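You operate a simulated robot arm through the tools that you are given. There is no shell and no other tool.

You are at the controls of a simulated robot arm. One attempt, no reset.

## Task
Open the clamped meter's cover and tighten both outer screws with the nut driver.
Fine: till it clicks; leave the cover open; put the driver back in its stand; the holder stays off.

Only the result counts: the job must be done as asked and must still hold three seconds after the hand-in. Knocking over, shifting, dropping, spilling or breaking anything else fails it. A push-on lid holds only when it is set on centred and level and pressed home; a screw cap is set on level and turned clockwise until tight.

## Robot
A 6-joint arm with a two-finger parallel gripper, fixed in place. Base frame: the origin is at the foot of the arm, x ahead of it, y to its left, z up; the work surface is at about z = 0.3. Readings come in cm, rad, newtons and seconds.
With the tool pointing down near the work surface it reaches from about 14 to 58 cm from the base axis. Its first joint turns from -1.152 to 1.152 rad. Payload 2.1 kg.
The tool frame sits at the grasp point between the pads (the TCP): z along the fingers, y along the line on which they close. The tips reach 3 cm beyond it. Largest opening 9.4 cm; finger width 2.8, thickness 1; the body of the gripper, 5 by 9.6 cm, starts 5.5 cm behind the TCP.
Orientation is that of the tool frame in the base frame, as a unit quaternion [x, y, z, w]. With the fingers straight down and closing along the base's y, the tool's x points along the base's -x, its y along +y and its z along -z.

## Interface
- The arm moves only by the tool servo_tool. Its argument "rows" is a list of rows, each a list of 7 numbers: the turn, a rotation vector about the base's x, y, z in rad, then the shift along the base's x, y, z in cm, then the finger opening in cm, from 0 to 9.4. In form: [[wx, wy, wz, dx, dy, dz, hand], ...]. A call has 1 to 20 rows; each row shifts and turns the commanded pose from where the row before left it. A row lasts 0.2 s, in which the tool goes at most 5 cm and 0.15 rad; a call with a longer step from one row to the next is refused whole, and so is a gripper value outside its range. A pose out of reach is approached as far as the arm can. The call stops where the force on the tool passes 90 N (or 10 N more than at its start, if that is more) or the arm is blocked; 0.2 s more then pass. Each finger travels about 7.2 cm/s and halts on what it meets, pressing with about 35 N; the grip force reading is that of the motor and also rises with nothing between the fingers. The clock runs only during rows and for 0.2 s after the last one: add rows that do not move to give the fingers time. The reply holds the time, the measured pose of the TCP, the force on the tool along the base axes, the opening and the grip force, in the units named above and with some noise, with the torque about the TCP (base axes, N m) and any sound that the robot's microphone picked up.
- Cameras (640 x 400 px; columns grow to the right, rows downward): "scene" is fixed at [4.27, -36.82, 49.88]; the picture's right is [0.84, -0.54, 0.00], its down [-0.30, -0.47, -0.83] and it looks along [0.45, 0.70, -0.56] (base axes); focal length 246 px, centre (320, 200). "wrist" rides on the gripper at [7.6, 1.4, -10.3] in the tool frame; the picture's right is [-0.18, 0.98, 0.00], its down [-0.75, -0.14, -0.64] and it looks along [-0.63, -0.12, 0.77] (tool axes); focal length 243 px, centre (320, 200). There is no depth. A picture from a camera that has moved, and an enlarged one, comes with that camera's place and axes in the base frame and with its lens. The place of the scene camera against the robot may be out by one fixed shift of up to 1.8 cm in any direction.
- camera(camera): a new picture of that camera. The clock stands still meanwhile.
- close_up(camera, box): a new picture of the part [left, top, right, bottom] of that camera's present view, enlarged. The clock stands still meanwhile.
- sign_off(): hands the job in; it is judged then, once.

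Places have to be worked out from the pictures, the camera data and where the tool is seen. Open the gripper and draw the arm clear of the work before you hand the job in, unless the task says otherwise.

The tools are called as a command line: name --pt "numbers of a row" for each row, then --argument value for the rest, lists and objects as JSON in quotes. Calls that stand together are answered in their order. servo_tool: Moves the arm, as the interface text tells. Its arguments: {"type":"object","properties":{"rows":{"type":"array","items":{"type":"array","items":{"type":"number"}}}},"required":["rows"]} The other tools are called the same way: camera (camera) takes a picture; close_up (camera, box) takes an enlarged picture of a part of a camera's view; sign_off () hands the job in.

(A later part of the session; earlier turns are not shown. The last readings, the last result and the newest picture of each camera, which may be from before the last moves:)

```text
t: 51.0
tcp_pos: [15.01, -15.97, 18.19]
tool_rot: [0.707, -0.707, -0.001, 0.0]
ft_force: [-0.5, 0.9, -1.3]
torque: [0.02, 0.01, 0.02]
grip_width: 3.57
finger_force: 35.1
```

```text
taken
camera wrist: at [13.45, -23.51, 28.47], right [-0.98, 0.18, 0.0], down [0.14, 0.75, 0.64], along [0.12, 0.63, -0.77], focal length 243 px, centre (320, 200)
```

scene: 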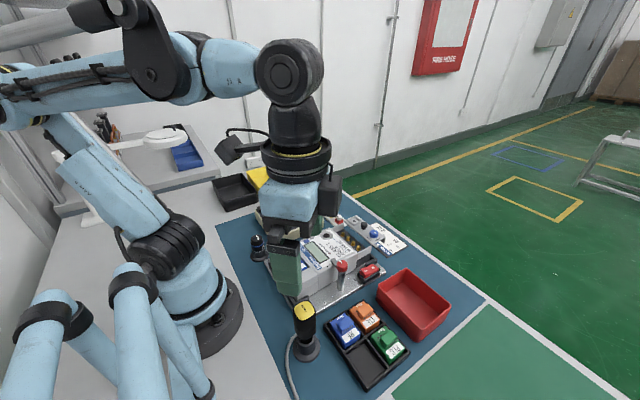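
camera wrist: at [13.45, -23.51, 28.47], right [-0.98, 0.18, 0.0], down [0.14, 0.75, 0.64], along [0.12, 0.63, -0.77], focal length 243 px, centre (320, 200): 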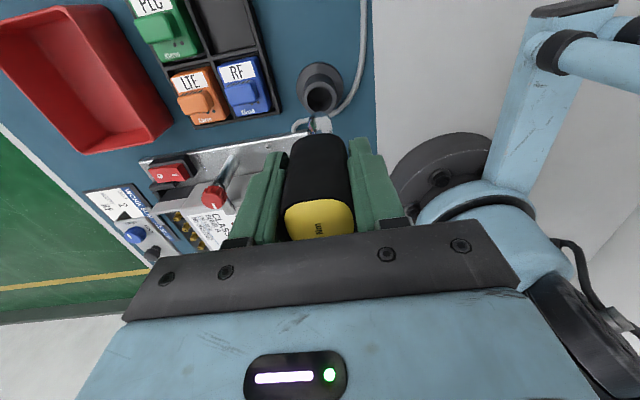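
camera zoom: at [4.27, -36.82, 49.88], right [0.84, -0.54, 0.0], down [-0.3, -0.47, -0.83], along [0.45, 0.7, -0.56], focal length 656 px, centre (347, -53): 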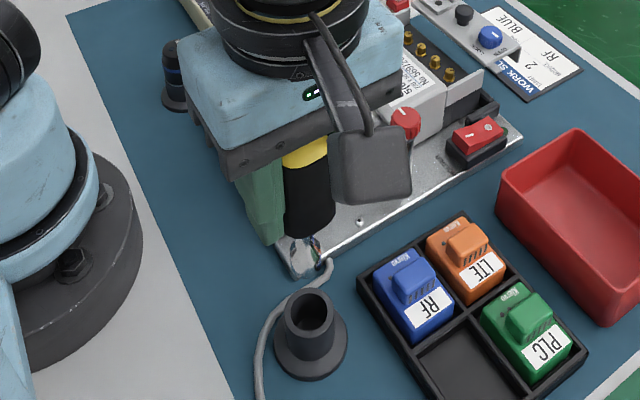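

The driver is out of its stand. I zoom in on its silver bit to see its length and shape.

close_up --camera "scene" --box '[285, 270, 335, 360]'

close_up --camera "wrist" --box '[280, 50, 380, 150]'

```text
4.44 times, centred on (310, 315) of scene
camera zoom: at [4.27, -36.82, 49.88], right [0.84, -0.54, 0.0], down [-0.3, -0.47, -0.83], along [0.45, 0.7, -0.56], focal length 1092 px, centre (364, -311)
```

zoom: 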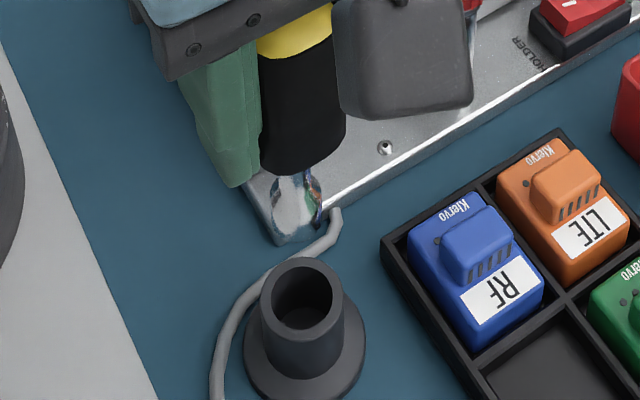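

```text
4.00 times, centred on (330, 100) of wrist
camera zoom: at [13.45, -23.51, 28.47], right [-0.98, 0.18, 0.0], down [0.14, 0.75, 0.64], along [0.12, 0.63, -0.77], focal length 970 px, centre (280, 600)
```

zoom: 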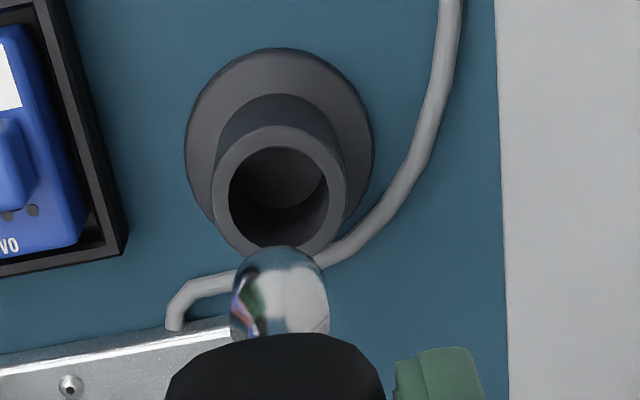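

The driver has a chrome socket (~1.9 cm across), with its tip about 8.5 cm below the TCP. The screws are near (36.4, y) with y from about −4.9 to 1.5, head tops at z ≈ 4.8. I raise and carry the driver to above the −y outer screw.

servo_tool --pt "0 0 0 0 0 2 1.5" --pt "0 0 0 0 0 2 1.5" --pt "0 0 0 3 1.5 0 1.5" --pt "0 0 0 3 1.5 0 1.5" --pt "0 0 0 3 1.5 0 1.5" --pt "0 0 0 3 1.5 0 1.5" --pt "0 0 0 3 1.5 0 1.5" --pt "0 0 0 3 1.5 0 1.5" --pt "0 0 0 3 1.5 0 1.5" --pt "0 0 0 0.5 0.5 0 1.5" --pt "0 0 0 0 0 0 1.5" --pt "0 0 0 0 0 0 1.5"

camera --camera "wrist"

camera --camera "scene"

```text
t: 53.6
tcp_pos: [36.55, -4.93, 22.3]
tool_rot: [0.708, -0.707, -0.002, 0.0]
ft_force: [0.5, -0.1, -0.8]
torque: [0.03, 0.01, 0.01]
grip_width: 3.59
finger_force: 34.9
```

```text
taken
camera wrist: at [35.07, -12.31, 32.58], right [-0.98, 0.18, 0.0], down [0.14, 0.75, 0.64], along [0.12, 0.63, -0.77], focal length 243 px, centre (320, 200)
```

wrist: 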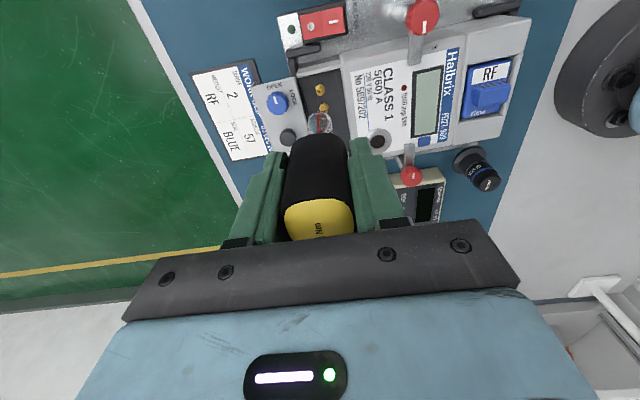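

```text
taken
```

scene: 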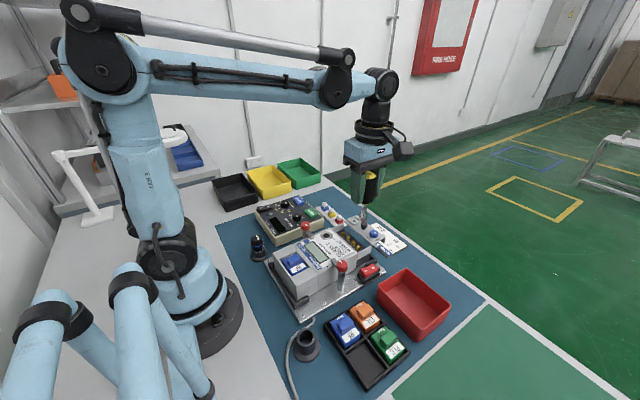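

close_up --camera "wrist" --box '[250, 70, 410, 170]'

close_up --camera "scene" --box '[330, 180, 410, 260]'

```text
4.00 times, centred on (330, 120) of wrist
camera zoom: at [35.07, -12.31, 32.58], right [-0.98, 0.18, 0.0], down [0.14, 0.75, 0.64], along [0.12, 0.63, -0.77], focal length 970 px, centre (280, 520)
```

zoom: 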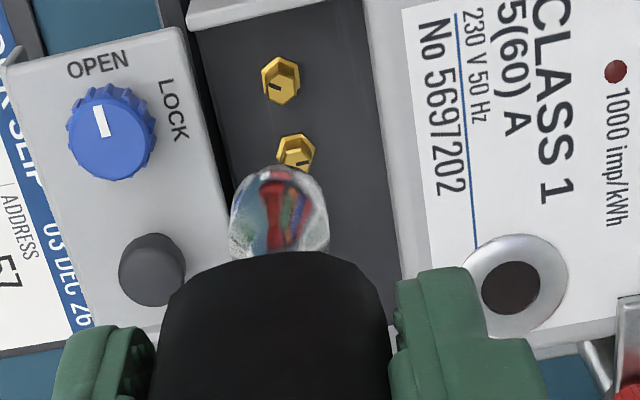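

```text
5.00 times, centred on (370, 220) of scene
camera zoom: at [4.27, -36.82, 49.88], right [0.84, -0.54, 0.0], down [-0.3, -0.47, -0.83], along [0.45, 0.7, -0.56], focal length 1229 px, centre (70, 100)
```

zoom: 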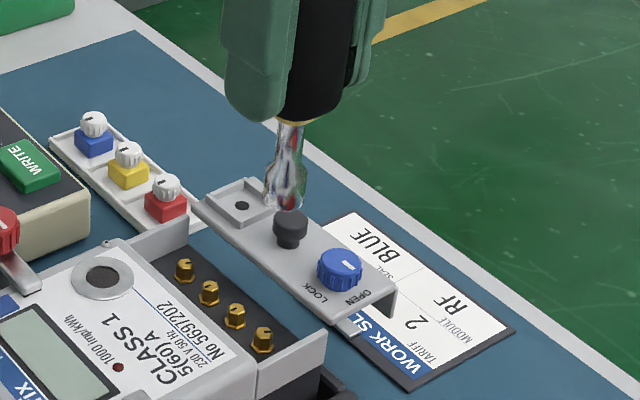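

The −y outer screw (S1) is at about (36.5, −4.87). I lower the driver so its tip is ~1.5 cm above the head and check alignment from both cameras.

servo_tool --pt "0 0 0 0.05 0.08 -2 1.5" --pt "0 0 0 0 0 -2 1.5" --pt "0 0 0 0 0 -2 1.5" --pt "0 0 0 0 0 -1.2 1.5" --pt "0 0 0 0 0 0 1.5" --pt "0 0 0 0 0 0 1.5"

close_up --camera "wrist" --box '[270, 80, 370, 142]'

close_up --camera "scene" --box '[340, 210, 400, 260]'

```text
t: 55.0
tcp_pos: [36.72, -4.93, 15.09]
tool_rot: [0.707, -0.707, -0.001, -0.001]
ft_force: [-0.7, 0.9, -1.6]
torque: [0.01, 0.03, 0.01]
grip_width: 3.62
finger_force: 35.0
```

```text
6.40 times, centred on (320, 111) of wrist
camera zoom: at [35.04, -12.44, 25.31], right [-0.98, 0.18, 0.0], down [0.14, 0.75, 0.64], along [0.12, 0.63, -0.77], focal length 1553 px, centre (320, 770)
```

zoom: 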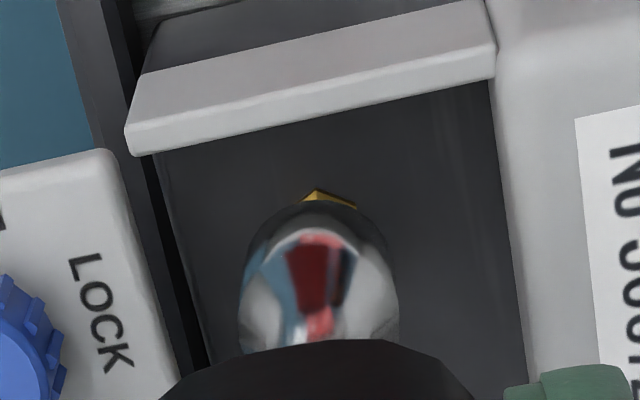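

```text
8.00 times, centred on (370, 235) of scene
camera zoom: at [4.27, -36.82, 49.88], right [0.84, -0.54, 0.0], down [-0.3, -0.47, -0.83], along [0.45, 0.7, -0.56], focal length 1966 px, centre (-80, -80)
```

zoom: 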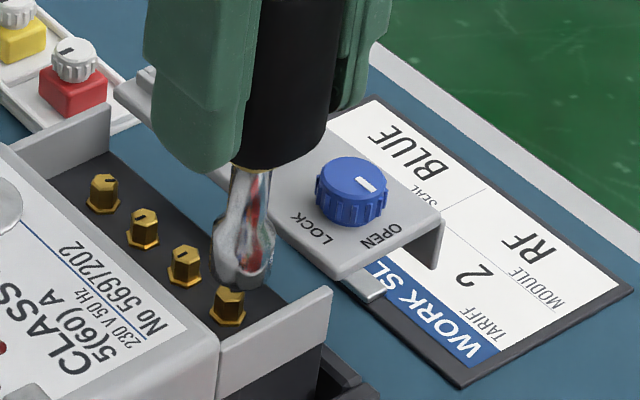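

The screw is ~0.16 cm toward −x and ~0.09 toward +y of the driver axis. I correct this and lower 0.6 cm for another check.

servo_tool --pt "0 0 0 -0.16 0.09 0 1.5" --pt "0 0 0 0 0 -0.6 1.5" --pt "0 0 0 0 0 0 1.5" --pt "0 0 0 0 0 0 1.5"

close_up --camera "wrist" --box '[270, 80, 370, 142]'

close_up --camera "scene" --box '[350, 225, 390, 255]'

```text
t: 56.0
tcp_pos: [36.49, -4.82, 14.5]
tool_rot: [0.707, -0.707, -0.001, -0.001]
ft_force: [0.2, -0.2, -1.6]
torque: [-0.04, 0.02, 0.03]
grip_width: 3.59
finger_force: 35.0
```

```text
6.40 times, centred on (320, 111) of wrist
camera zoom: at [34.95, -12.3, 24.75], right [-0.98, 0.18, 0.0], down [0.14, 0.75, 0.64], along [0.12, 0.63, -0.77], focal length 1553 px, centre (320, 770)
```

zoom: 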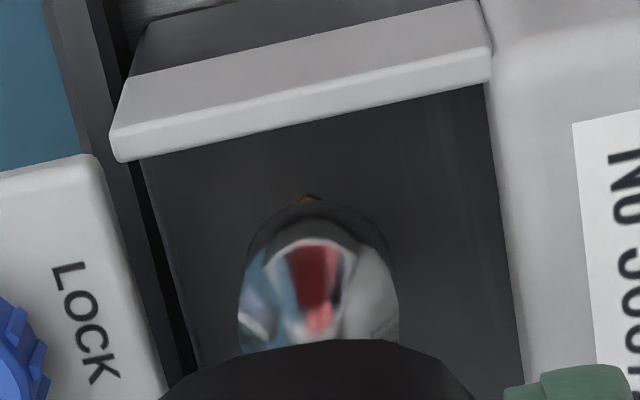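

```text
13.33 times, centred on (370, 240) of scene
camera zoom: at [4.27, -36.82, 49.88], right [0.84, -0.54, 0.0], down [-0.3, -0.47, -0.83], along [0.45, 0.7, -0.56], focal length 3277 px, centre (-347, -333)
```

zoom: 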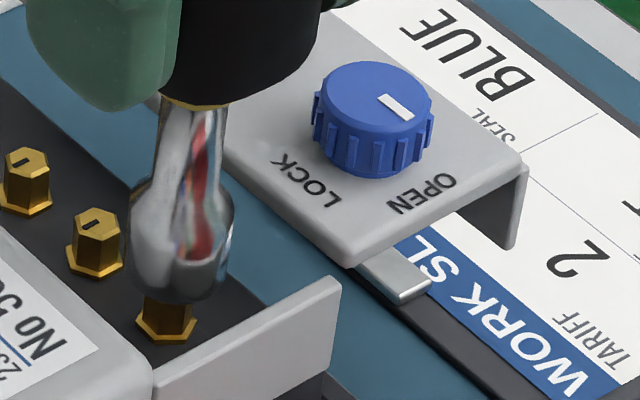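

The two views disagree in y unless the driver leans slightly in the grip. I check its lean with a larger scene zoom and a wrist zoom.

close_up --camera "scene" --box '[340, 160, 410, 260]'

close_up --camera "wrist" --box '[260, 90, 380, 250]'

```text
4.00 times, centred on (375, 210) of scene
camera zoom: at [4.27, -36.82, 49.88], right [0.84, -0.54, 0.0], down [-0.3, -0.47, -0.83], along [0.45, 0.7, -0.56], focal length 983 px, centre (100, 160)
```

zoom: 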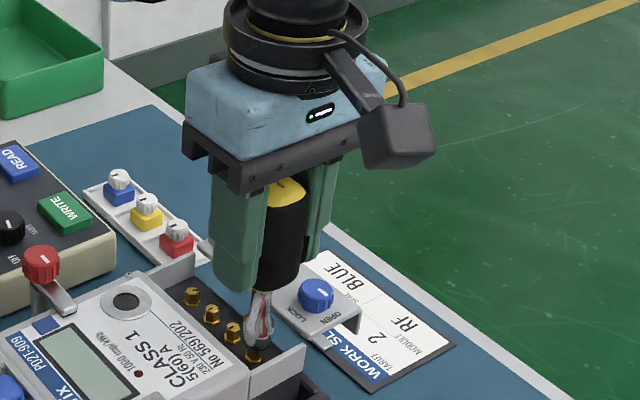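

```text
2.50 times, centred on (320, 170) of wrist
camera zoom: at [34.95, -12.3, 24.75], right [-0.98, 0.18, 0.0], down [0.14, 0.75, 0.64], along [0.12, 0.63, -0.77], focal length 606 px, centre (320, 275)
```

zoom: 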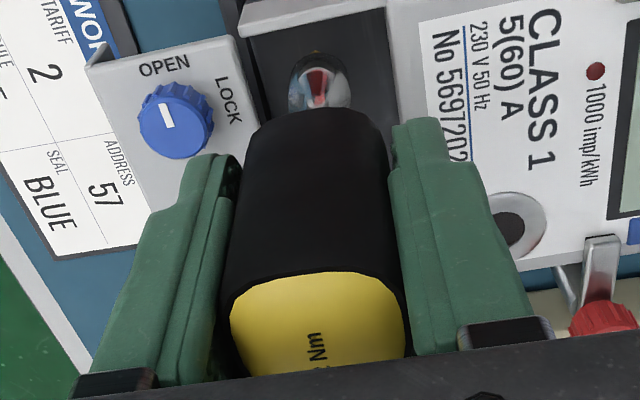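

Wrist geometry suggests the driver leans in the grip (tip toward the camera side). I raise 2 cm and take matching scene zooms at yaw +90° and 0° to measure the lean.

servo_tool --pt "0 0 0 0 0 1 1.5" --pt "0 0 0 0 0 1 1.5" --pt "0 0 0 0 0 0 1.5" --pt "0 0 0 0 0 0 1.5"

close_up --camera "scene" --box '[350, 200, 400, 250]'

servo_tool --pt "0 0 -0.15 0 0 0 1.5" --pt "0 0 -0.15 0 0 0 1.5" --pt "0 0 -0.15 0 0 0 1.5" --pt "0 0 -0.15 0 0 0 1.5" --pt "0 0 -0.15 0 0 0 1.5" --pt "0 0 -0.15 0 0 0 1.5" --pt "0 0 -0.15 0 0 0 1.5" --pt "0 0 -0.15 0 0 0 1.5" --pt "0 0 -0.15 0 0 0 1.5" --pt "0 0 -0.15 0 0 0 1.5" --pt "0 0 -0.0708 0 0 0 1.5" --pt "0 0 0 0 0 0 1.5" --pt "0 0 0 0 0 0 1.5"

close_up --camera "scene" --box '[350, 200, 400, 250]'

close_up --camera "wrist" --box '[250, 70, 410, 170]'

```text
t: 57.0
tcp_pos: [36.52, -4.8, 16.42]
tool_rot: [0.708, -0.706, -0.002, 0.0]
ft_force: [0.1, 0.8, -0.2]
torque: [-0.01, -0.02, -0.01]
grip_width: 3.6
finger_force: 34.6
```

```text
8.00 times, centred on (375, 225) of scene
camera zoom: at [4.27, -36.82, 49.88], right [0.84, -0.54, 0.0], down [-0.3, -0.47, -0.83], along [0.45, 0.7, -0.56], focal length 1966 px, centre (-120, 0)
```

zoom: 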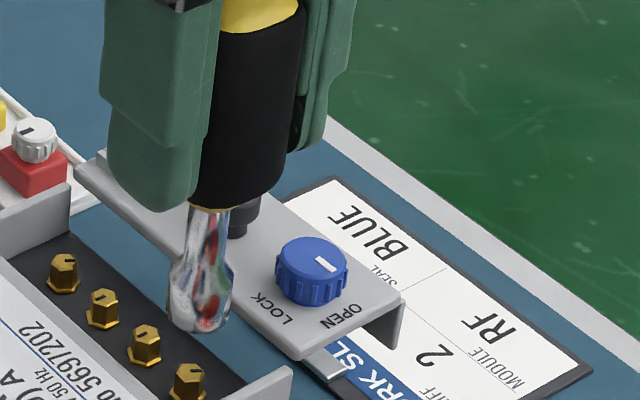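

```text
t: 59.8
tcp_pos: [36.33, -4.87, 16.54]
tool_rot: [0.0, 1.0, 0.001, 0.002]
ft_force: [-0.1, -0.3, -1.3]
torque: [-0.02, 0.02, -0.01]
grip_width: 3.6
finger_force: 34.8
```

```text
8.00 times, centred on (375, 225) of scene
camera zoom: at [4.27, -36.82, 49.88], right [0.84, -0.54, 0.0], down [-0.3, -0.47, -0.83], along [0.45, 0.7, -0.56], focal length 1966 px, centre (-120, 0)
```

zoom: 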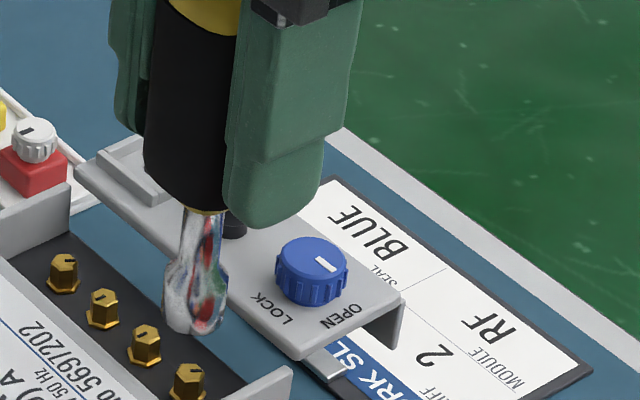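

```text
4.00 times, centred on (330, 120) of wrist
camera zoom: at [28.6, -3.26, 26.69], right [0.18, 0.98, 0.0], down [0.75, -0.14, 0.64], along [0.63, -0.12, -0.77], focal length 970 px, centre (280, 520)
```

zoom: 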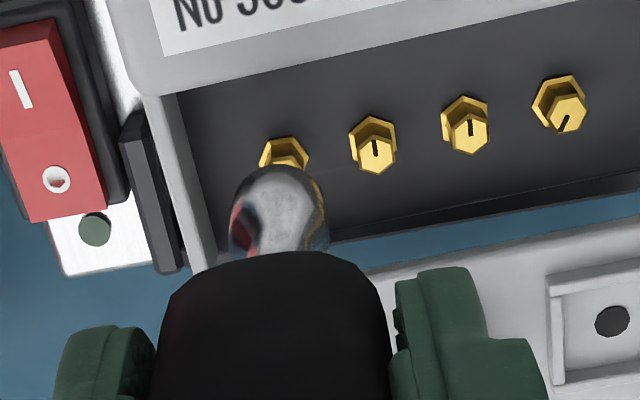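

Between the two yaws the bit moves only ~0.15 cm, so the driver leans by no more than ~0.1 cm at the tip — fine. Combining both views, screw S1 is at about (36.42, −4.68) in command coordinates. I go back to yaw +90° (for clockwise range), shift there, and verify.

servo_tool --pt "0 0 0.15 0.09 0.12 0 1.5" --pt "0 0 0.15 0 0 0 1.5" --pt "0 0 0.15 0 0 0 1.5" --pt "0 0 0.15 0 0 0 1.5" --pt "0 0 0.15 0 0 0 1.5" --pt "0 0 0.15 0 0 0 1.5" --pt "0 0 0.15 0 0 0 1.5" --pt "0 0 0.15 0 0 0 1.5" --pt "0 0 0.15 0 0 0 1.5" --pt "0 0 0.15 0 0 0 1.5" --pt "0 0 0.0708 0 0 0 1.5" --pt "0 0 0 0 0 0 1.5" --pt "0 0 0 0 0 0 1.5"

close_up --camera "scene" --box '[350, 215, 390, 255]'

close_up --camera "wrist" --box '[270, 70, 370, 132]'

```text
t: 62.6
tcp_pos: [36.6, -4.65, 16.58]
tool_rot: [0.708, -0.707, 0.0, 0.0]
ft_force: [-0.7, -0.3, -1.7]
torque: [0.03, 0.02, 0.0]
grip_width: 3.6
finger_force: 35.0
```

```text
10.00 times, centred on (370, 235) of scene
camera zoom: at [4.27, -36.82, 49.88], right [0.84, -0.54, 0.0], down [-0.3, -0.47, -0.83], along [0.45, 0.7, -0.56], focal length 2458 px, centre (-180, -150)
```

zoom: 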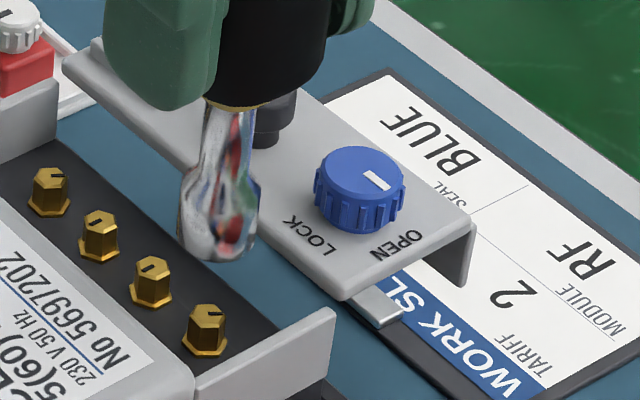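

```text
6.40 times, centred on (320, 101) of wrist
camera zoom: at [35.01, -12.13, 26.72], right [-0.98, 0.18, 0.0], down [0.14, 0.75, 0.64], along [0.12, 0.63, -0.77], focal length 1553 px, centre (320, 834)
```

zoom: 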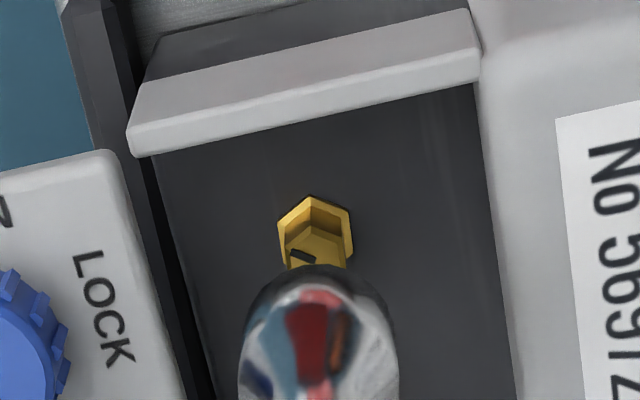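

Remaining offset is small: about +0.06 in x and +0.08 in y. I correct it and descend until just above the head.

servo_tool --pt "0 0 0 0.06 0.08 0 1.5" --pt "0 0 0 0 0 -1 1.5" --pt "0 0 0 0 0 -1 1.5" --pt "0 0 0 0 0 -0.3 1.5" --pt "0 0 0 0 0 0 1.5" --pt "0 0 0 0 0 0 1.5"

close_up --camera "scene" --box '[350, 225, 390, 255]'

close_up --camera "wrist" --box '[270, 70, 370, 132]'

```text
t: 64.0
tcp_pos: [36.6, -4.55, 14.04]
tool_rot: [-0.707, 0.707, 0.001, -0.001]
ft_force: [-0.6, -0.1, -1.9]
torque: [-0.04, 0.0, -0.03]
grip_width: 3.63
finger_force: 35.1
```

```text
13.33 times, centred on (370, 240) of scene
camera zoom: at [4.27, -36.82, 49.88], right [0.84, -0.54, 0.0], down [-0.3, -0.47, -0.83], along [0.45, 0.7, -0.56], focal length 3277 px, centre (-347, -333)
```

zoom: 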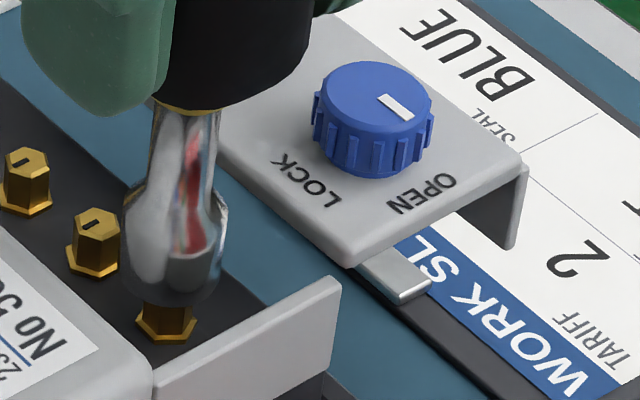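

```text
6.40 times, centred on (320, 101) of wrist
camera zoom: at [35.08, -12.03, 24.38], right [-0.98, 0.18, 0.0], down [0.14, 0.75, 0.64], along [0.12, 0.63, -0.77], focal length 1553 px, centre (320, 834)
```

zoom: 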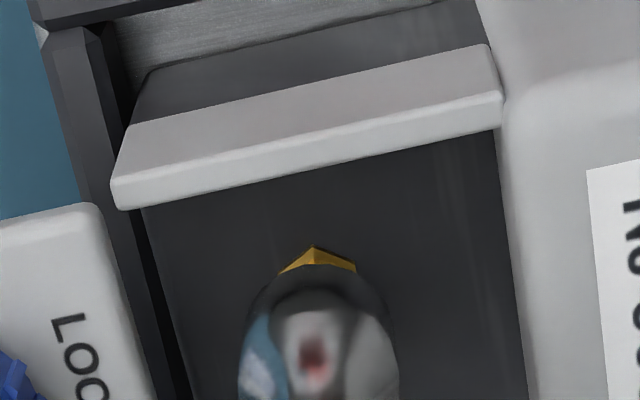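

Alignment looks good from both sides. I go down in fine steps and watch the force.

servo_tool --pt "0 0 0 0 0 -0.1 1.5" --pt "0 0 0 0 0 -0.1 1.5" --pt "0 0 0 0 0 -0.1 1.5" --pt "0 0 0 0 0 -0.1 1.5" --pt "0 0 0 0 0 0 1.5"

close_up --camera "scene" --box '[350, 230, 380, 255]'

```text
t: 65.2
tcp_pos: [36.6, -4.74, 13.87]
tool_rot: [0.707, -0.707, -0.001, -0.001]
ft_force: [0.0, 0.4, -1.3]
torque: [-0.01, -0.02, 0.02]
grip_width: 3.59
finger_force: 34.8
```

```text
16.00 times, centred on (365, 242) of scene
camera zoom: at [4.27, -36.82, 49.88], right [0.84, -0.54, 0.0], down [-0.3, -0.47, -0.83], along [0.45, 0.7, -0.56], focal length 3933 px, centre (-400, -480)
```

zoom: 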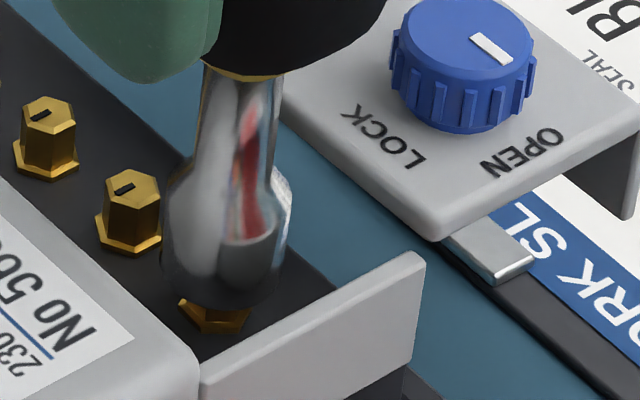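

No contact yet; the socket rim is about level with the head top. I continue down in 0.1 steps.

servo_tool --pt "0 0 0 0 0 -0.1 1.5" --pt "0 0 0 0 0 -0.1 1.5" --pt "0 0 0 0 0 0 1.5"

close_up --camera "scene" --box '[350, 230, 380, 255]'

```text
t: 66.0
tcp_pos: [36.59, -4.69, 13.65]
tool_rot: [0.707, -0.707, -0.001, 0.0]
ft_force: [-0.4, 0.6, -1.6]
torque: [-0.04, -0.01, -0.03]
grip_width: 3.6
finger_force: 35.1
```

```text
16.00 times, centred on (365, 242) of scene
camera zoom: at [4.27, -36.82, 49.88], right [0.84, -0.54, 0.0], down [-0.3, -0.47, -0.83], along [0.45, 0.7, -0.56], focal length 3933 px, centre (-400, -480)
```

zoom: 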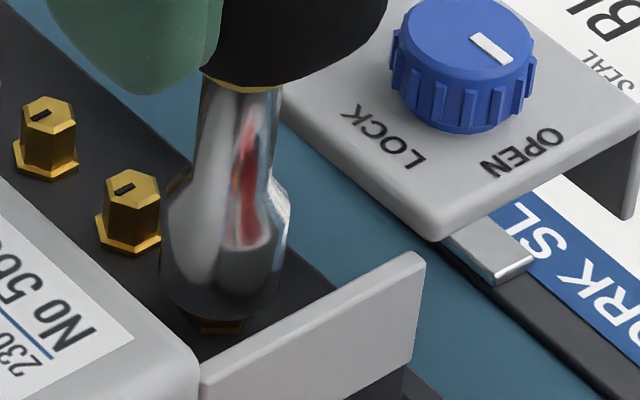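

servo_tool --pt "0 0 0 0 0 -0.1 1.5" --pt "0 0 0 0 0 -0.1 1.5" --pt "0 0 0 0 0 0 1.5"

close_up --camera "scene" --box '[350, 230, 380, 255]'

```text
t: 66.8
tcp_pos: [36.66, -4.62, 13.47]
tool_rot: [0.707, -0.707, -0.002, -0.001]
ft_force: [0.3, -0.4, -0.7]
torque: [-0.02, 0.03, 0.0]
grip_width: 3.59
finger_force: 35.0
```

```text
16.00 times, centred on (365, 242) of scene
camera zoom: at [4.27, -36.82, 49.88], right [0.84, -0.54, 0.0], down [-0.3, -0.47, -0.83], along [0.45, 0.7, -0.56], focal length 3933 px, centre (-400, -480)
```

zoom: 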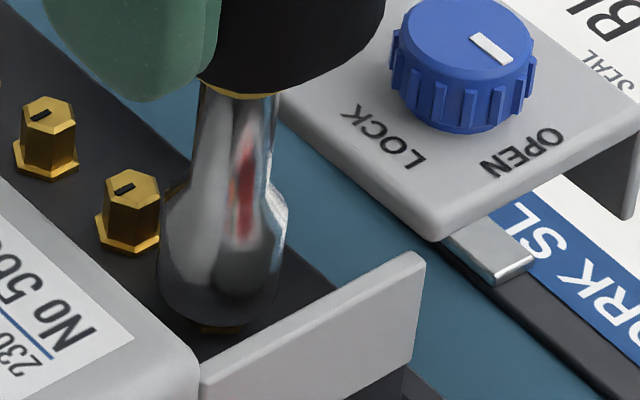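

The rim is now below the head's top with no force — the head is entering the socket. I continue to seat it.

servo_tool --pt "0 0 0 0 0 -0.1 1.5" --pt "0 0 0 0 0 -0.1 1.5" --pt "0 0 0 0 0 0 1.5"

close_up --camera "scene" --box '[350, 230, 380, 255]'

close_up --camera "wrist" --box '[270, 70, 370, 132]'

```text
t: 67.6
tcp_pos: [36.69, -4.66, 13.24]
tool_rot: [0.708, -0.707, 0.0, 0.0]
ft_force: [-0.4, -0.1, -2.4]
torque: [0.0, 0.02, -0.02]
grip_width: 3.57
finger_force: 34.6
```

```text
16.00 times, centred on (365, 242) of scene
camera zoom: at [4.27, -36.82, 49.88], right [0.84, -0.54, 0.0], down [-0.3, -0.47, -0.83], along [0.45, 0.7, -0.56], focal length 3933 px, centre (-400, -480)
```

zoom: 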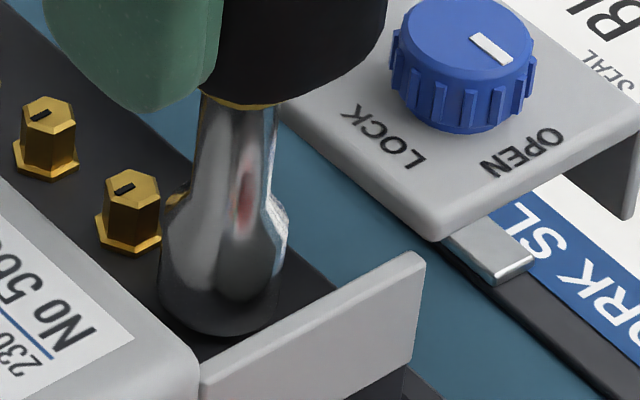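

```text
6.40 times, centred on (320, 101) of wrist
camera zoom: at [35.11, -12.11, 23.43], right [-0.98, 0.18, 0.0], down [0.14, 0.75, 0.64], along [0.12, 0.63, -0.77], focal length 1553 px, centre (320, 834)
```

zoom: 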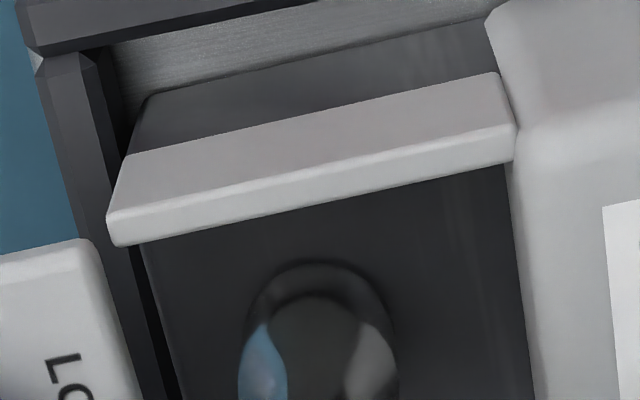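

The socket now hides the flange too. I ease down further in 0.05 steps to feel the seat.

servo_tool --pt "0 0 0 0 0 -0.05 1.5" --pt "0 0 0 0 0 -0.05 1.5" --pt "0 0 0 0 0 0 1.5"

```text
t: 68.4
tcp_pos: [36.54, -4.65, 13.18]
tool_rot: [0.707, -0.707, -0.001, 0.0]
ft_force: [0.1, 0.1, -1.5]
torque: [0.02, 0.0, 0.01]
grip_width: 3.6
finger_force: 34.5
```

servo_tool --pt "0 0 0 0 0 -0.05 1.5" --pt "0 0 0 0 0 -0.05 1.5" --pt "0 0 0 0 0 0 1.5"

close_up --camera "scene" --box '[350, 230, 380, 255]'

```text
t: 69.2
tcp_pos: [36.56, -4.6, 12.9]
tool_rot: [0.707, -0.707, -0.002, 0.0]
ft_force: [-0.2, 0.8, -1.3]
torque: [-0.02, 0.0, 0.03]
grip_width: 3.57
finger_force: 34.6
```

```text
16.00 times, centred on (365, 242) of scene
camera zoom: at [4.27, -36.82, 49.88], right [0.84, -0.54, 0.0], down [-0.3, -0.47, -0.83], along [0.45, 0.7, -0.56], focal length 3933 px, centre (-400, -480)
```

zoom: 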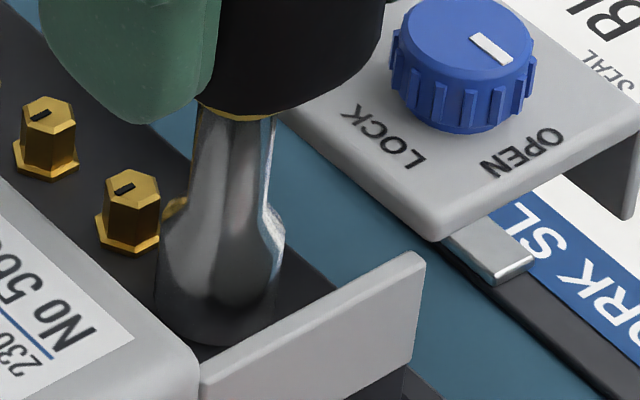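

servo_tool --pt "0 0 0 0 0 -0.05 1.5" --pt "0 0 0 0 0 -0.05 1.5" --pt "0 0 0 0 0 0 1.5"

close_up --camera "wrist" --box '[270, 70, 370, 132]'

```text
t: 70.0
tcp_pos: [36.64, -4.59, 13.07]
tool_rot: [-0.707, 0.707, 0.001, 0.0]
ft_force: [-2.7, -0.4, 14.3]
torque: [-0.08, 0.11, -0.02]
grip_width: 3.6
finger_force: 34.3
```

```text
6.40 times, centred on (320, 101) of wrist
camera zoom: at [35.08, -12.11, 23.17], right [-0.98, 0.18, 0.0], down [0.14, 0.75, 0.64], along [0.12, 0.63, -0.77], focal length 1553 px, centre (320, 834)
```

zoom: 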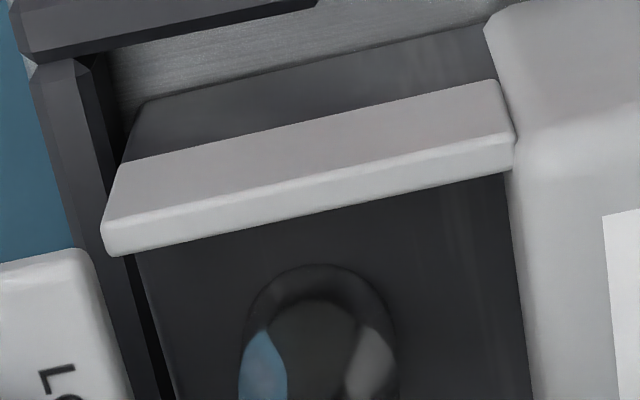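

Contact: ~16 N, the socket is seated on the head. Now I turn clockwise, first 0.3 rad, watching torque and sound.

servo_tool --pt "0 0 -0.1 0 0 0 1.5" --pt "0 0 -0.1 0 0 0 1.5" --pt "0 0 -0.1 0 0 0 1.5" --pt "0 0 0 0 0 0 1.5"

close_up --camera "scene" --box '[340, 215, 400, 260]'

```text
t: 71.0
tcp_pos: [36.69, -4.54, 12.9]
tool_rot: [-0.593, 0.805, 0.001, 0.001]
ft_force: [1.3, -0.5, 4.5]
torque: [-0.02, -0.14, 0.03]
grip_width: 3.59
finger_force: 35.1
```

```text
8.89 times, centred on (370, 238) of scene
camera zoom: at [4.26, -36.82, 49.88], right [0.84, -0.54, 0.0], down [-0.3, -0.47, -0.83], along [0.45, 0.7, -0.56], focal length 2185 px, centre (-124, -133)
```

zoom: 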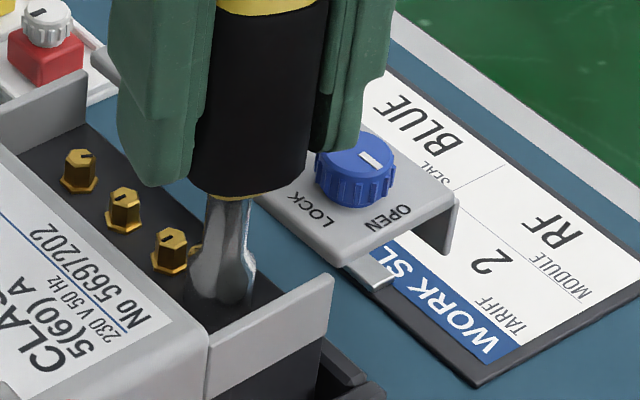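

Little torque so far. I keep turning clockwise in stages.

servo_tool --pt "0 0 -0.1 0 0 0 1.5" --pt "0 0 -0.1 0 0 0 1.5" --pt "0 0 -0.1 0 0 0 1.5" --pt "0 0 -0.1 0 0 0 1.5" --pt "0 0 -0.1 0 0 0 1.5" --pt "0 0 0 0 0 0 1.5"

```text
t: 72.4
tcp_pos: [36.59, -4.52, 12.9]
tool_rot: [-0.375, 0.927, 0.001, 0.001]
ft_force: [1.3, -1.0, 4.2]
torque: [-0.09, -0.06, 0.02]
grip_width: 3.62
finger_force: 34.9
```

servo_tool --pt "0 0 -0.1 0 0 0 1.5" --pt "0 0 -0.1 0 0 0 1.5" --pt "0 0 -0.1 0 0 0 1.5" --pt "0 0 -0.1 0 0 0 1.5" --pt "0 0 -0.1 0 0 0 1.5" --pt "0 0 0 0 0 0 1.5"

close_up --camera "scene" --box '[340, 215, 400, 260]'

close_up --camera "wrist" --box '[270, 60, 370, 132]'

```text
t: 73.8
tcp_pos: [36.51, -4.61, 13.03]
tool_rot: [-0.134, 0.991, 0.001, 0.001]
ft_force: [-3.4, -0.5, 30.5]
torque: [-0.08, 0.15, -0.05]
grip_width: 3.59
finger_force: 35.2
```

```text
8.89 times, centred on (370, 238) of scene
camera zoom: at [4.25, -36.82, 49.88], right [0.84, -0.54, 0.0], down [-0.3, -0.47, -0.83], along [0.45, 0.7, -0.56], focal length 2185 px, centre (-124, -133)
```

zoom: 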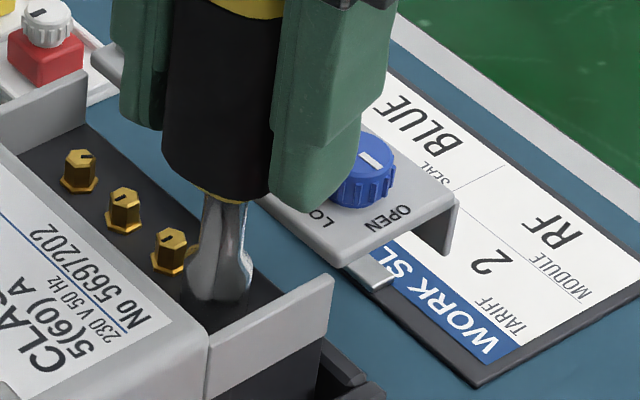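

```text
5.56 times, centred on (320, 96) of wrist
camera zoom: at [28.74, -5.15, 23.15], right [-0.08, 1.0, 0.0], down [0.76, 0.06, 0.64], along [0.64, 0.05, -0.77], focal length 1348 px, centre (320, 778)
```

zoom: 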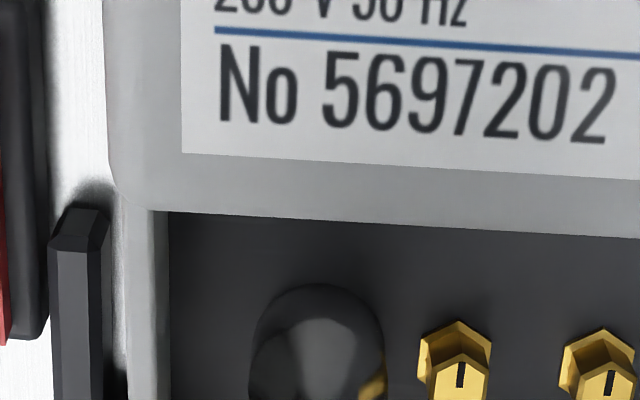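

The axial force rose to 30 N, so I lift 0.08 cm to relieve it and continue turning clockwise.

servo_tool --pt "0 0 0 0 0 0.08 1.5" --pt "0 0 -0.1 0 0 0 1.5" --pt "0 0 -0.1 0 0 0 1.5" --pt "0 0 0 0 0 0 1.5"

```text
t: 74.8
tcp_pos: [36.66, -4.57, 12.97]
tool_rot: [-0.035, 0.999, 0.001, 0.001]
ft_force: [0.6, -1.3, -1.5]
torque: [-0.11, -0.08, 0.0]
grip_width: 3.6
finger_force: 34.7
```

Before going on I check whether the screw actually turned: I lift 2.5 cm and look at the mark on S1's head.

servo_tool --pt "0 0 0 0 0 0.5 1.5" --pt "0 0 0 0 0 1 1.5" --pt "0 0 0 0 0 1 1.5" --pt "0 0 0 0 0 0 1.5" --pt "0 0 0 0 0 0 1.5"

close_up --camera "scene" --box '[340, 220, 390, 260]'

close_up --camera "wrist" --box '[270, 60, 430, 160]'

```text
t: 76.0
tcp_pos: [36.59, -4.67, 15.5]
tool_rot: [-0.035, 0.999, 0.001, 0.001]
ft_force: [-0.2, -0.4, -0.9]
torque: [-0.03, 0.01, 0.02]
grip_width: 3.6
finger_force: 34.9
```

```text
10.00 times, centred on (365, 240) of scene
camera zoom: at [4.27, -36.82, 49.88], right [0.84, -0.54, 0.0], down [-0.3, -0.47, -0.83], along [0.45, 0.7, -0.56], focal length 2458 px, centre (-130, -200)
```

zoom: 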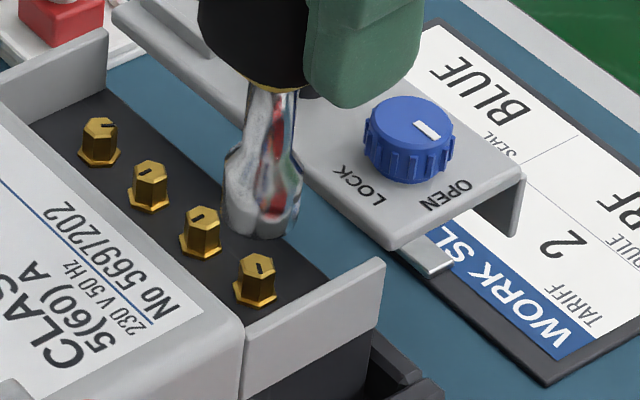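

```text
4.00 times, centred on (350, 110) of wrist
camera zoom: at [28.77, -3.59, 25.73], right [0.11, 0.99, 0.0], down [0.76, -0.09, 0.64], along [0.64, -0.07, -0.77], focal length 970 px, centre (200, 560)
```

zoom: 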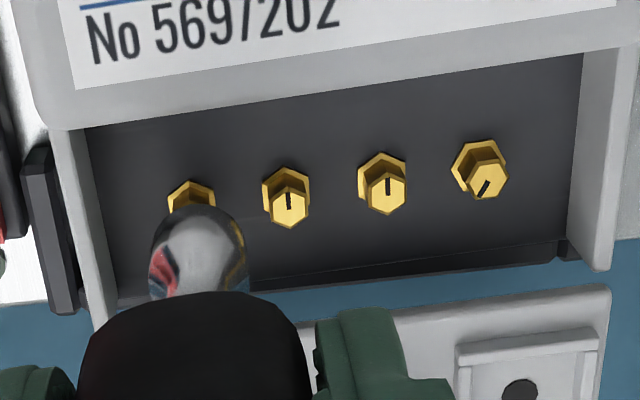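

The mark on S1 has turned clockwise with the driver — engagement works. At this yaw the screw sits ~0.15 cm toward −y of the tip; I correct that, and re-seat.

servo_tool --pt "0 0 0 -0.05 -0.14 0 1.5" --pt "0 0 0 0 0 -0.7 1.5" --pt "0 0 0 0 0 -0.5 1.5" --pt "0 0 0 0 0 -0.2 1.5" --pt "0 0 0 0 0 -0.2 1.5" --pt "0 0 0 0 0 0 1.5"

close_up --camera "scene" --box '[350, 230, 380, 255]'

close_up --camera "wrist" --box '[270, 60, 430, 160]'

```text
t: 77.4
tcp_pos: [36.43, -4.76, 13.89]
tool_rot: [-0.036, 0.999, 0.001, 0.0]
ft_force: [-0.5, 0.5, -1.6]
torque: [-0.02, 0.01, 0.05]
grip_width: 3.59
finger_force: 34.9
```

```text
16.00 times, centred on (365, 242) of scene
camera zoom: at [4.27, -36.82, 49.88], right [0.84, -0.54, 0.0], down [-0.3, -0.47, -0.83], along [0.45, 0.7, -0.56], focal length 3933 px, centre (-400, -480)
```

zoom: 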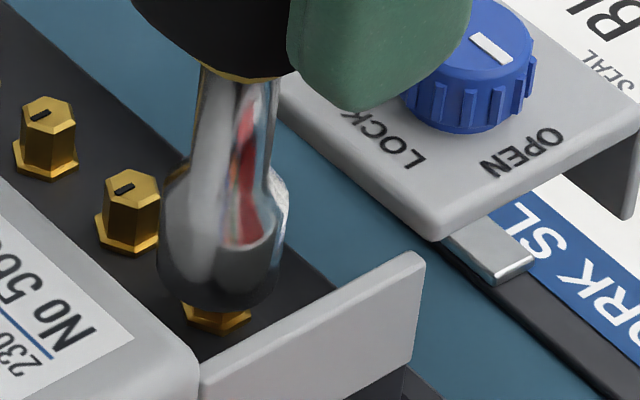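

```text
4.00 times, centred on (350, 110) of wrist
camera zoom: at [28.67, -3.8, 24.14], right [0.11, 0.99, 0.0], down [0.76, -0.09, 0.64], along [0.64, -0.07, -0.77], focal length 970 px, centre (200, 560)
```

zoom: 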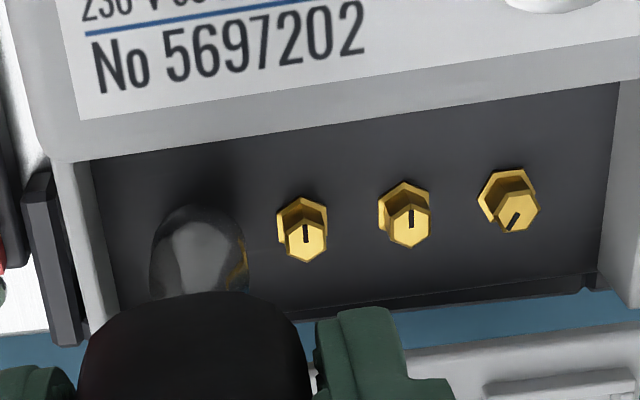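

Aligned again. I go down to seat.

servo_tool --pt "0 0 0 0 0.03 -0.2 1.5" --pt "0 0 0 0 0 -0.2 1.5" --pt "0 0 0 0 0 -0.1 1.5" --pt "0 0 0 0 0 -0.1 1.5" --pt "0 0 0 0 0 -0.1 1.5" --pt "0 0 0 0 0 0 1.5"

```text
t: 78.8
tcp_pos: [36.51, -4.68, 13.1]
tool_rot: [-0.036, 0.999, 0.001, 0.0]
ft_force: [0.6, 0.2, -2.3]
torque: [-0.03, -0.02, 0.01]
grip_width: 3.6
finger_force: 34.8
```

servo_tool --pt "0 0 0 0 0 -0.05 1.5" --pt "0 0 0 0 0 -0.05 1.5" --pt "0 0 0 0 0 -0.05 1.5" --pt "0 0 0 0 0 0 1.5"

```text
t: 79.8
tcp_pos: [36.41, -4.78, 13.08]
tool_rot: [-0.036, 0.999, 0.001, 0.0]
ft_force: [0.2, 1.0, -1.3]
torque: [0.01, 0.01, 0.0]
grip_width: 3.58
finger_force: 34.4
```

servo_tool --pt "0 0 0 0 0 -0.05 1.5" --pt "0 0 0 0 0 -0.05 1.5" --pt "0 0 0 0 0 0 1.5"

```text
t: 80.6
tcp_pos: [36.46, -4.74, 12.93]
tool_rot: [-0.036, 0.999, 0.001, 0.001]
ft_force: [0.1, -1.2, -1.9]
torque: [0.02, -0.01, -0.01]
grip_width: 3.59
finger_force: 35.3
```

servo_tool --pt "0 0 0 0 0 -0.05 1.5" --pt "0 0 0 0 0 0 1.5" --pt "0 0 -0.1 0 0 0 1.5" --pt "0 0 -0.1 0 0 0 1.5" --pt "0 0 -0.1 0 0 0 1.5" --pt "0 0 0 0 0 0 1.5"

```text
t: 82.0
tcp_pos: [36.63, -4.69, 12.86]
tool_rot: [0.115, 0.993, 0.0, 0.001]
ft_force: [0.8, 1.1, 17.1]
torque: [0.01, -0.04, 0.11]
grip_width: 3.61
finger_force: 35.0
```

Seated with ~18 N axial and a small resisting torque (+0.11). I continue clockwise.

servo_tool --pt "0 0 -0.1 0 0 0.02 1.5" --pt "0 0 -0.1 0 0 0 1.5" --pt "0 0 -0.1 0 -0.02 0 1.5" --pt "0 0 -0.1 0 0 0 1.5" --pt "0 0 0 0 0 0 1.5"

```text
t: 83.2
tcp_pos: [36.62, -4.69, 12.87]
tool_rot: [0.31, 0.951, 0.0, 0.002]
ft_force: [0.0, -1.1, 10.6]
torque: [-0.04, 0.06, 0.54]
grip_width: 3.6
finger_force: 35.6
```

Torque has risen to 0.54 N·m — it's tightening. I go on in small 0.05 rad steps listening for the click.

servo_tool --pt "0 0 -0.05 0 0 0 1.5" --pt "0 0 -0.05 0 0 0 1.5" --pt "0 0 0 0 0 0 1.5"

```text
t: 84.0
tcp_pos: [36.48, -4.69, 12.89]
tool_rot: [0.357, 0.934, 0.0, 0.001]
ft_force: [-0.8, -2.9, 23.5]
torque: [-0.18, 0.07, 0.58]
grip_width: 3.59
finger_force: 35.3
```

servo_tool --pt "0 0 -0.05 0 0 0.02 1.5" --pt "0 0 -0.05 0 0 0 1.5" --pt "0 0 0 0 0 0 1.5"

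```text
t: 84.8
tcp_pos: [36.53, -4.64, 12.91]
tool_rot: [0.403, 0.915, 0.0, 0.001]
ft_force: [-0.1, 2.5, 14.3]
torque: [0.07, 0.07, 0.7]
grip_width: 3.59
finger_force: 35.1
```

servo_tool --pt "0 0 -0.05 0 0 0 1.5" --pt "0 0 -0.05 0 0 0 1.5" --pt "0 0 0 0 0 0 1.5"

```text
t: 85.6
tcp_pos: [36.54, -4.7, 12.9]
tool_rot: [0.449, 0.894, -0.001, 0.001]
ft_force: [-1.9, -2.2, 29.8]
torque: [-0.12, 0.12, 0.75]
grip_width: 3.57
finger_force: 35.5
```

servo_tool --pt "0 0 -0.05 0 0 0.03 1.5" --pt "0 0 -0.05 0 0 0 1.5" --pt "0 0 0 0 0 0 1.5"

```text
t: 86.4
tcp_pos: [36.51, -4.8, 12.86]
tool_rot: [0.491, 0.871, 0.001, 0.001]
ft_force: [-0.3, -0.5, -1.6]
torque: [-0.02, 0.0, 0.95]
grip_width: 3.62
finger_force: 35.0
```

Torque 0.95 N·m. Next small step.

servo_tool --pt "0 0 -0.05 0 0 -0.01 1.5" --pt "0 0 0 0 0 0 1.5"

```text
t: 87.0
tcp_pos: [36.56, -4.66, 12.91]
tool_rot: [0.514, 0.858, 0.001, 0.002]
ft_force: [-0.4, 0.4, -2.2]
torque: [0.04, -0.02, 0.93]
grip_width: 3.62
finger_force: 34.5
```

servo_tool --pt "0 0 -0.05 0 0 -0.01 1.5" --pt "0 0 -0.05 0 0 0 1.5" --pt "0 0 0 0 0 0 1.5"

```text
t: 87.8
tcp_pos: [36.65, -4.78, 12.9]
tool_rot: [0.556, 0.831, -0.001, 0.001]
ft_force: [0.9, 0.0, -1.4]
torque: [0.0, -0.01, 1.03]
grip_width: 3.61
finger_force: 35.2
```

servo_tool --pt "0 0 -0.05 0 0 0 1.5" --pt "0 0 -0.05 0 0 0 1.5" --pt "0 0 0 0 0 0 1.5"

```text
t: 88.6
tcp_pos: [36.54, -4.79, 12.96]
tool_rot: [0.597, 0.803, 0.0, 0.002]
ft_force: [-0.8, 0.3, -1.6]
torque: [0.0, 0.02, 1.12]
grip_width: 3.66
finger_force: 35.0
```

servo_tool --pt "0 0 -0.05 0 0 0 1.5" --pt "0 0 0 0 0 0 1.5"

```text
t: 89.2
tcp_pos: [36.42, -4.78, 12.9]
tool_rot: [0.616, 0.787, 0.0, 0.001]
ft_force: [0.3, -0.2, -2.4]
torque: [-0.01, -0.02, 1.17]
grip_width: 3.65
finger_force: 35.0
```

servo_tool --pt "0 0 -0.05 0 0 0 1.5" --pt "0 0 0 0 0 0 1.5"

```text
t: 89.8
tcp_pos: [36.6, -4.8, 12.9]
tool_rot: [0.635, 0.772, 0.0, 0.001]
ft_force: [-0.4, -0.1, -2.0]
torque: [0.03, -0.02, 1.19]
grip_width: 3.65
finger_force: 34.9
```

Torque 1.19 N·m, just short of the 1.2 setting; another small step.

servo_tool --pt "0 0 -0.04 0 0 0 1.5" --pt "0 0 0 0 0 0 1.5"

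```text
t: 90.4
tcp_pos: [36.5, -4.86, 13.02]
tool_rot: [0.651, 0.759, 0.001, 0.002]
ft_force: [0.0, -0.5, -1.5]
torque: [-0.01, 0.0, 1.19]
grip_width: 3.67
finger_force: 35.5
```

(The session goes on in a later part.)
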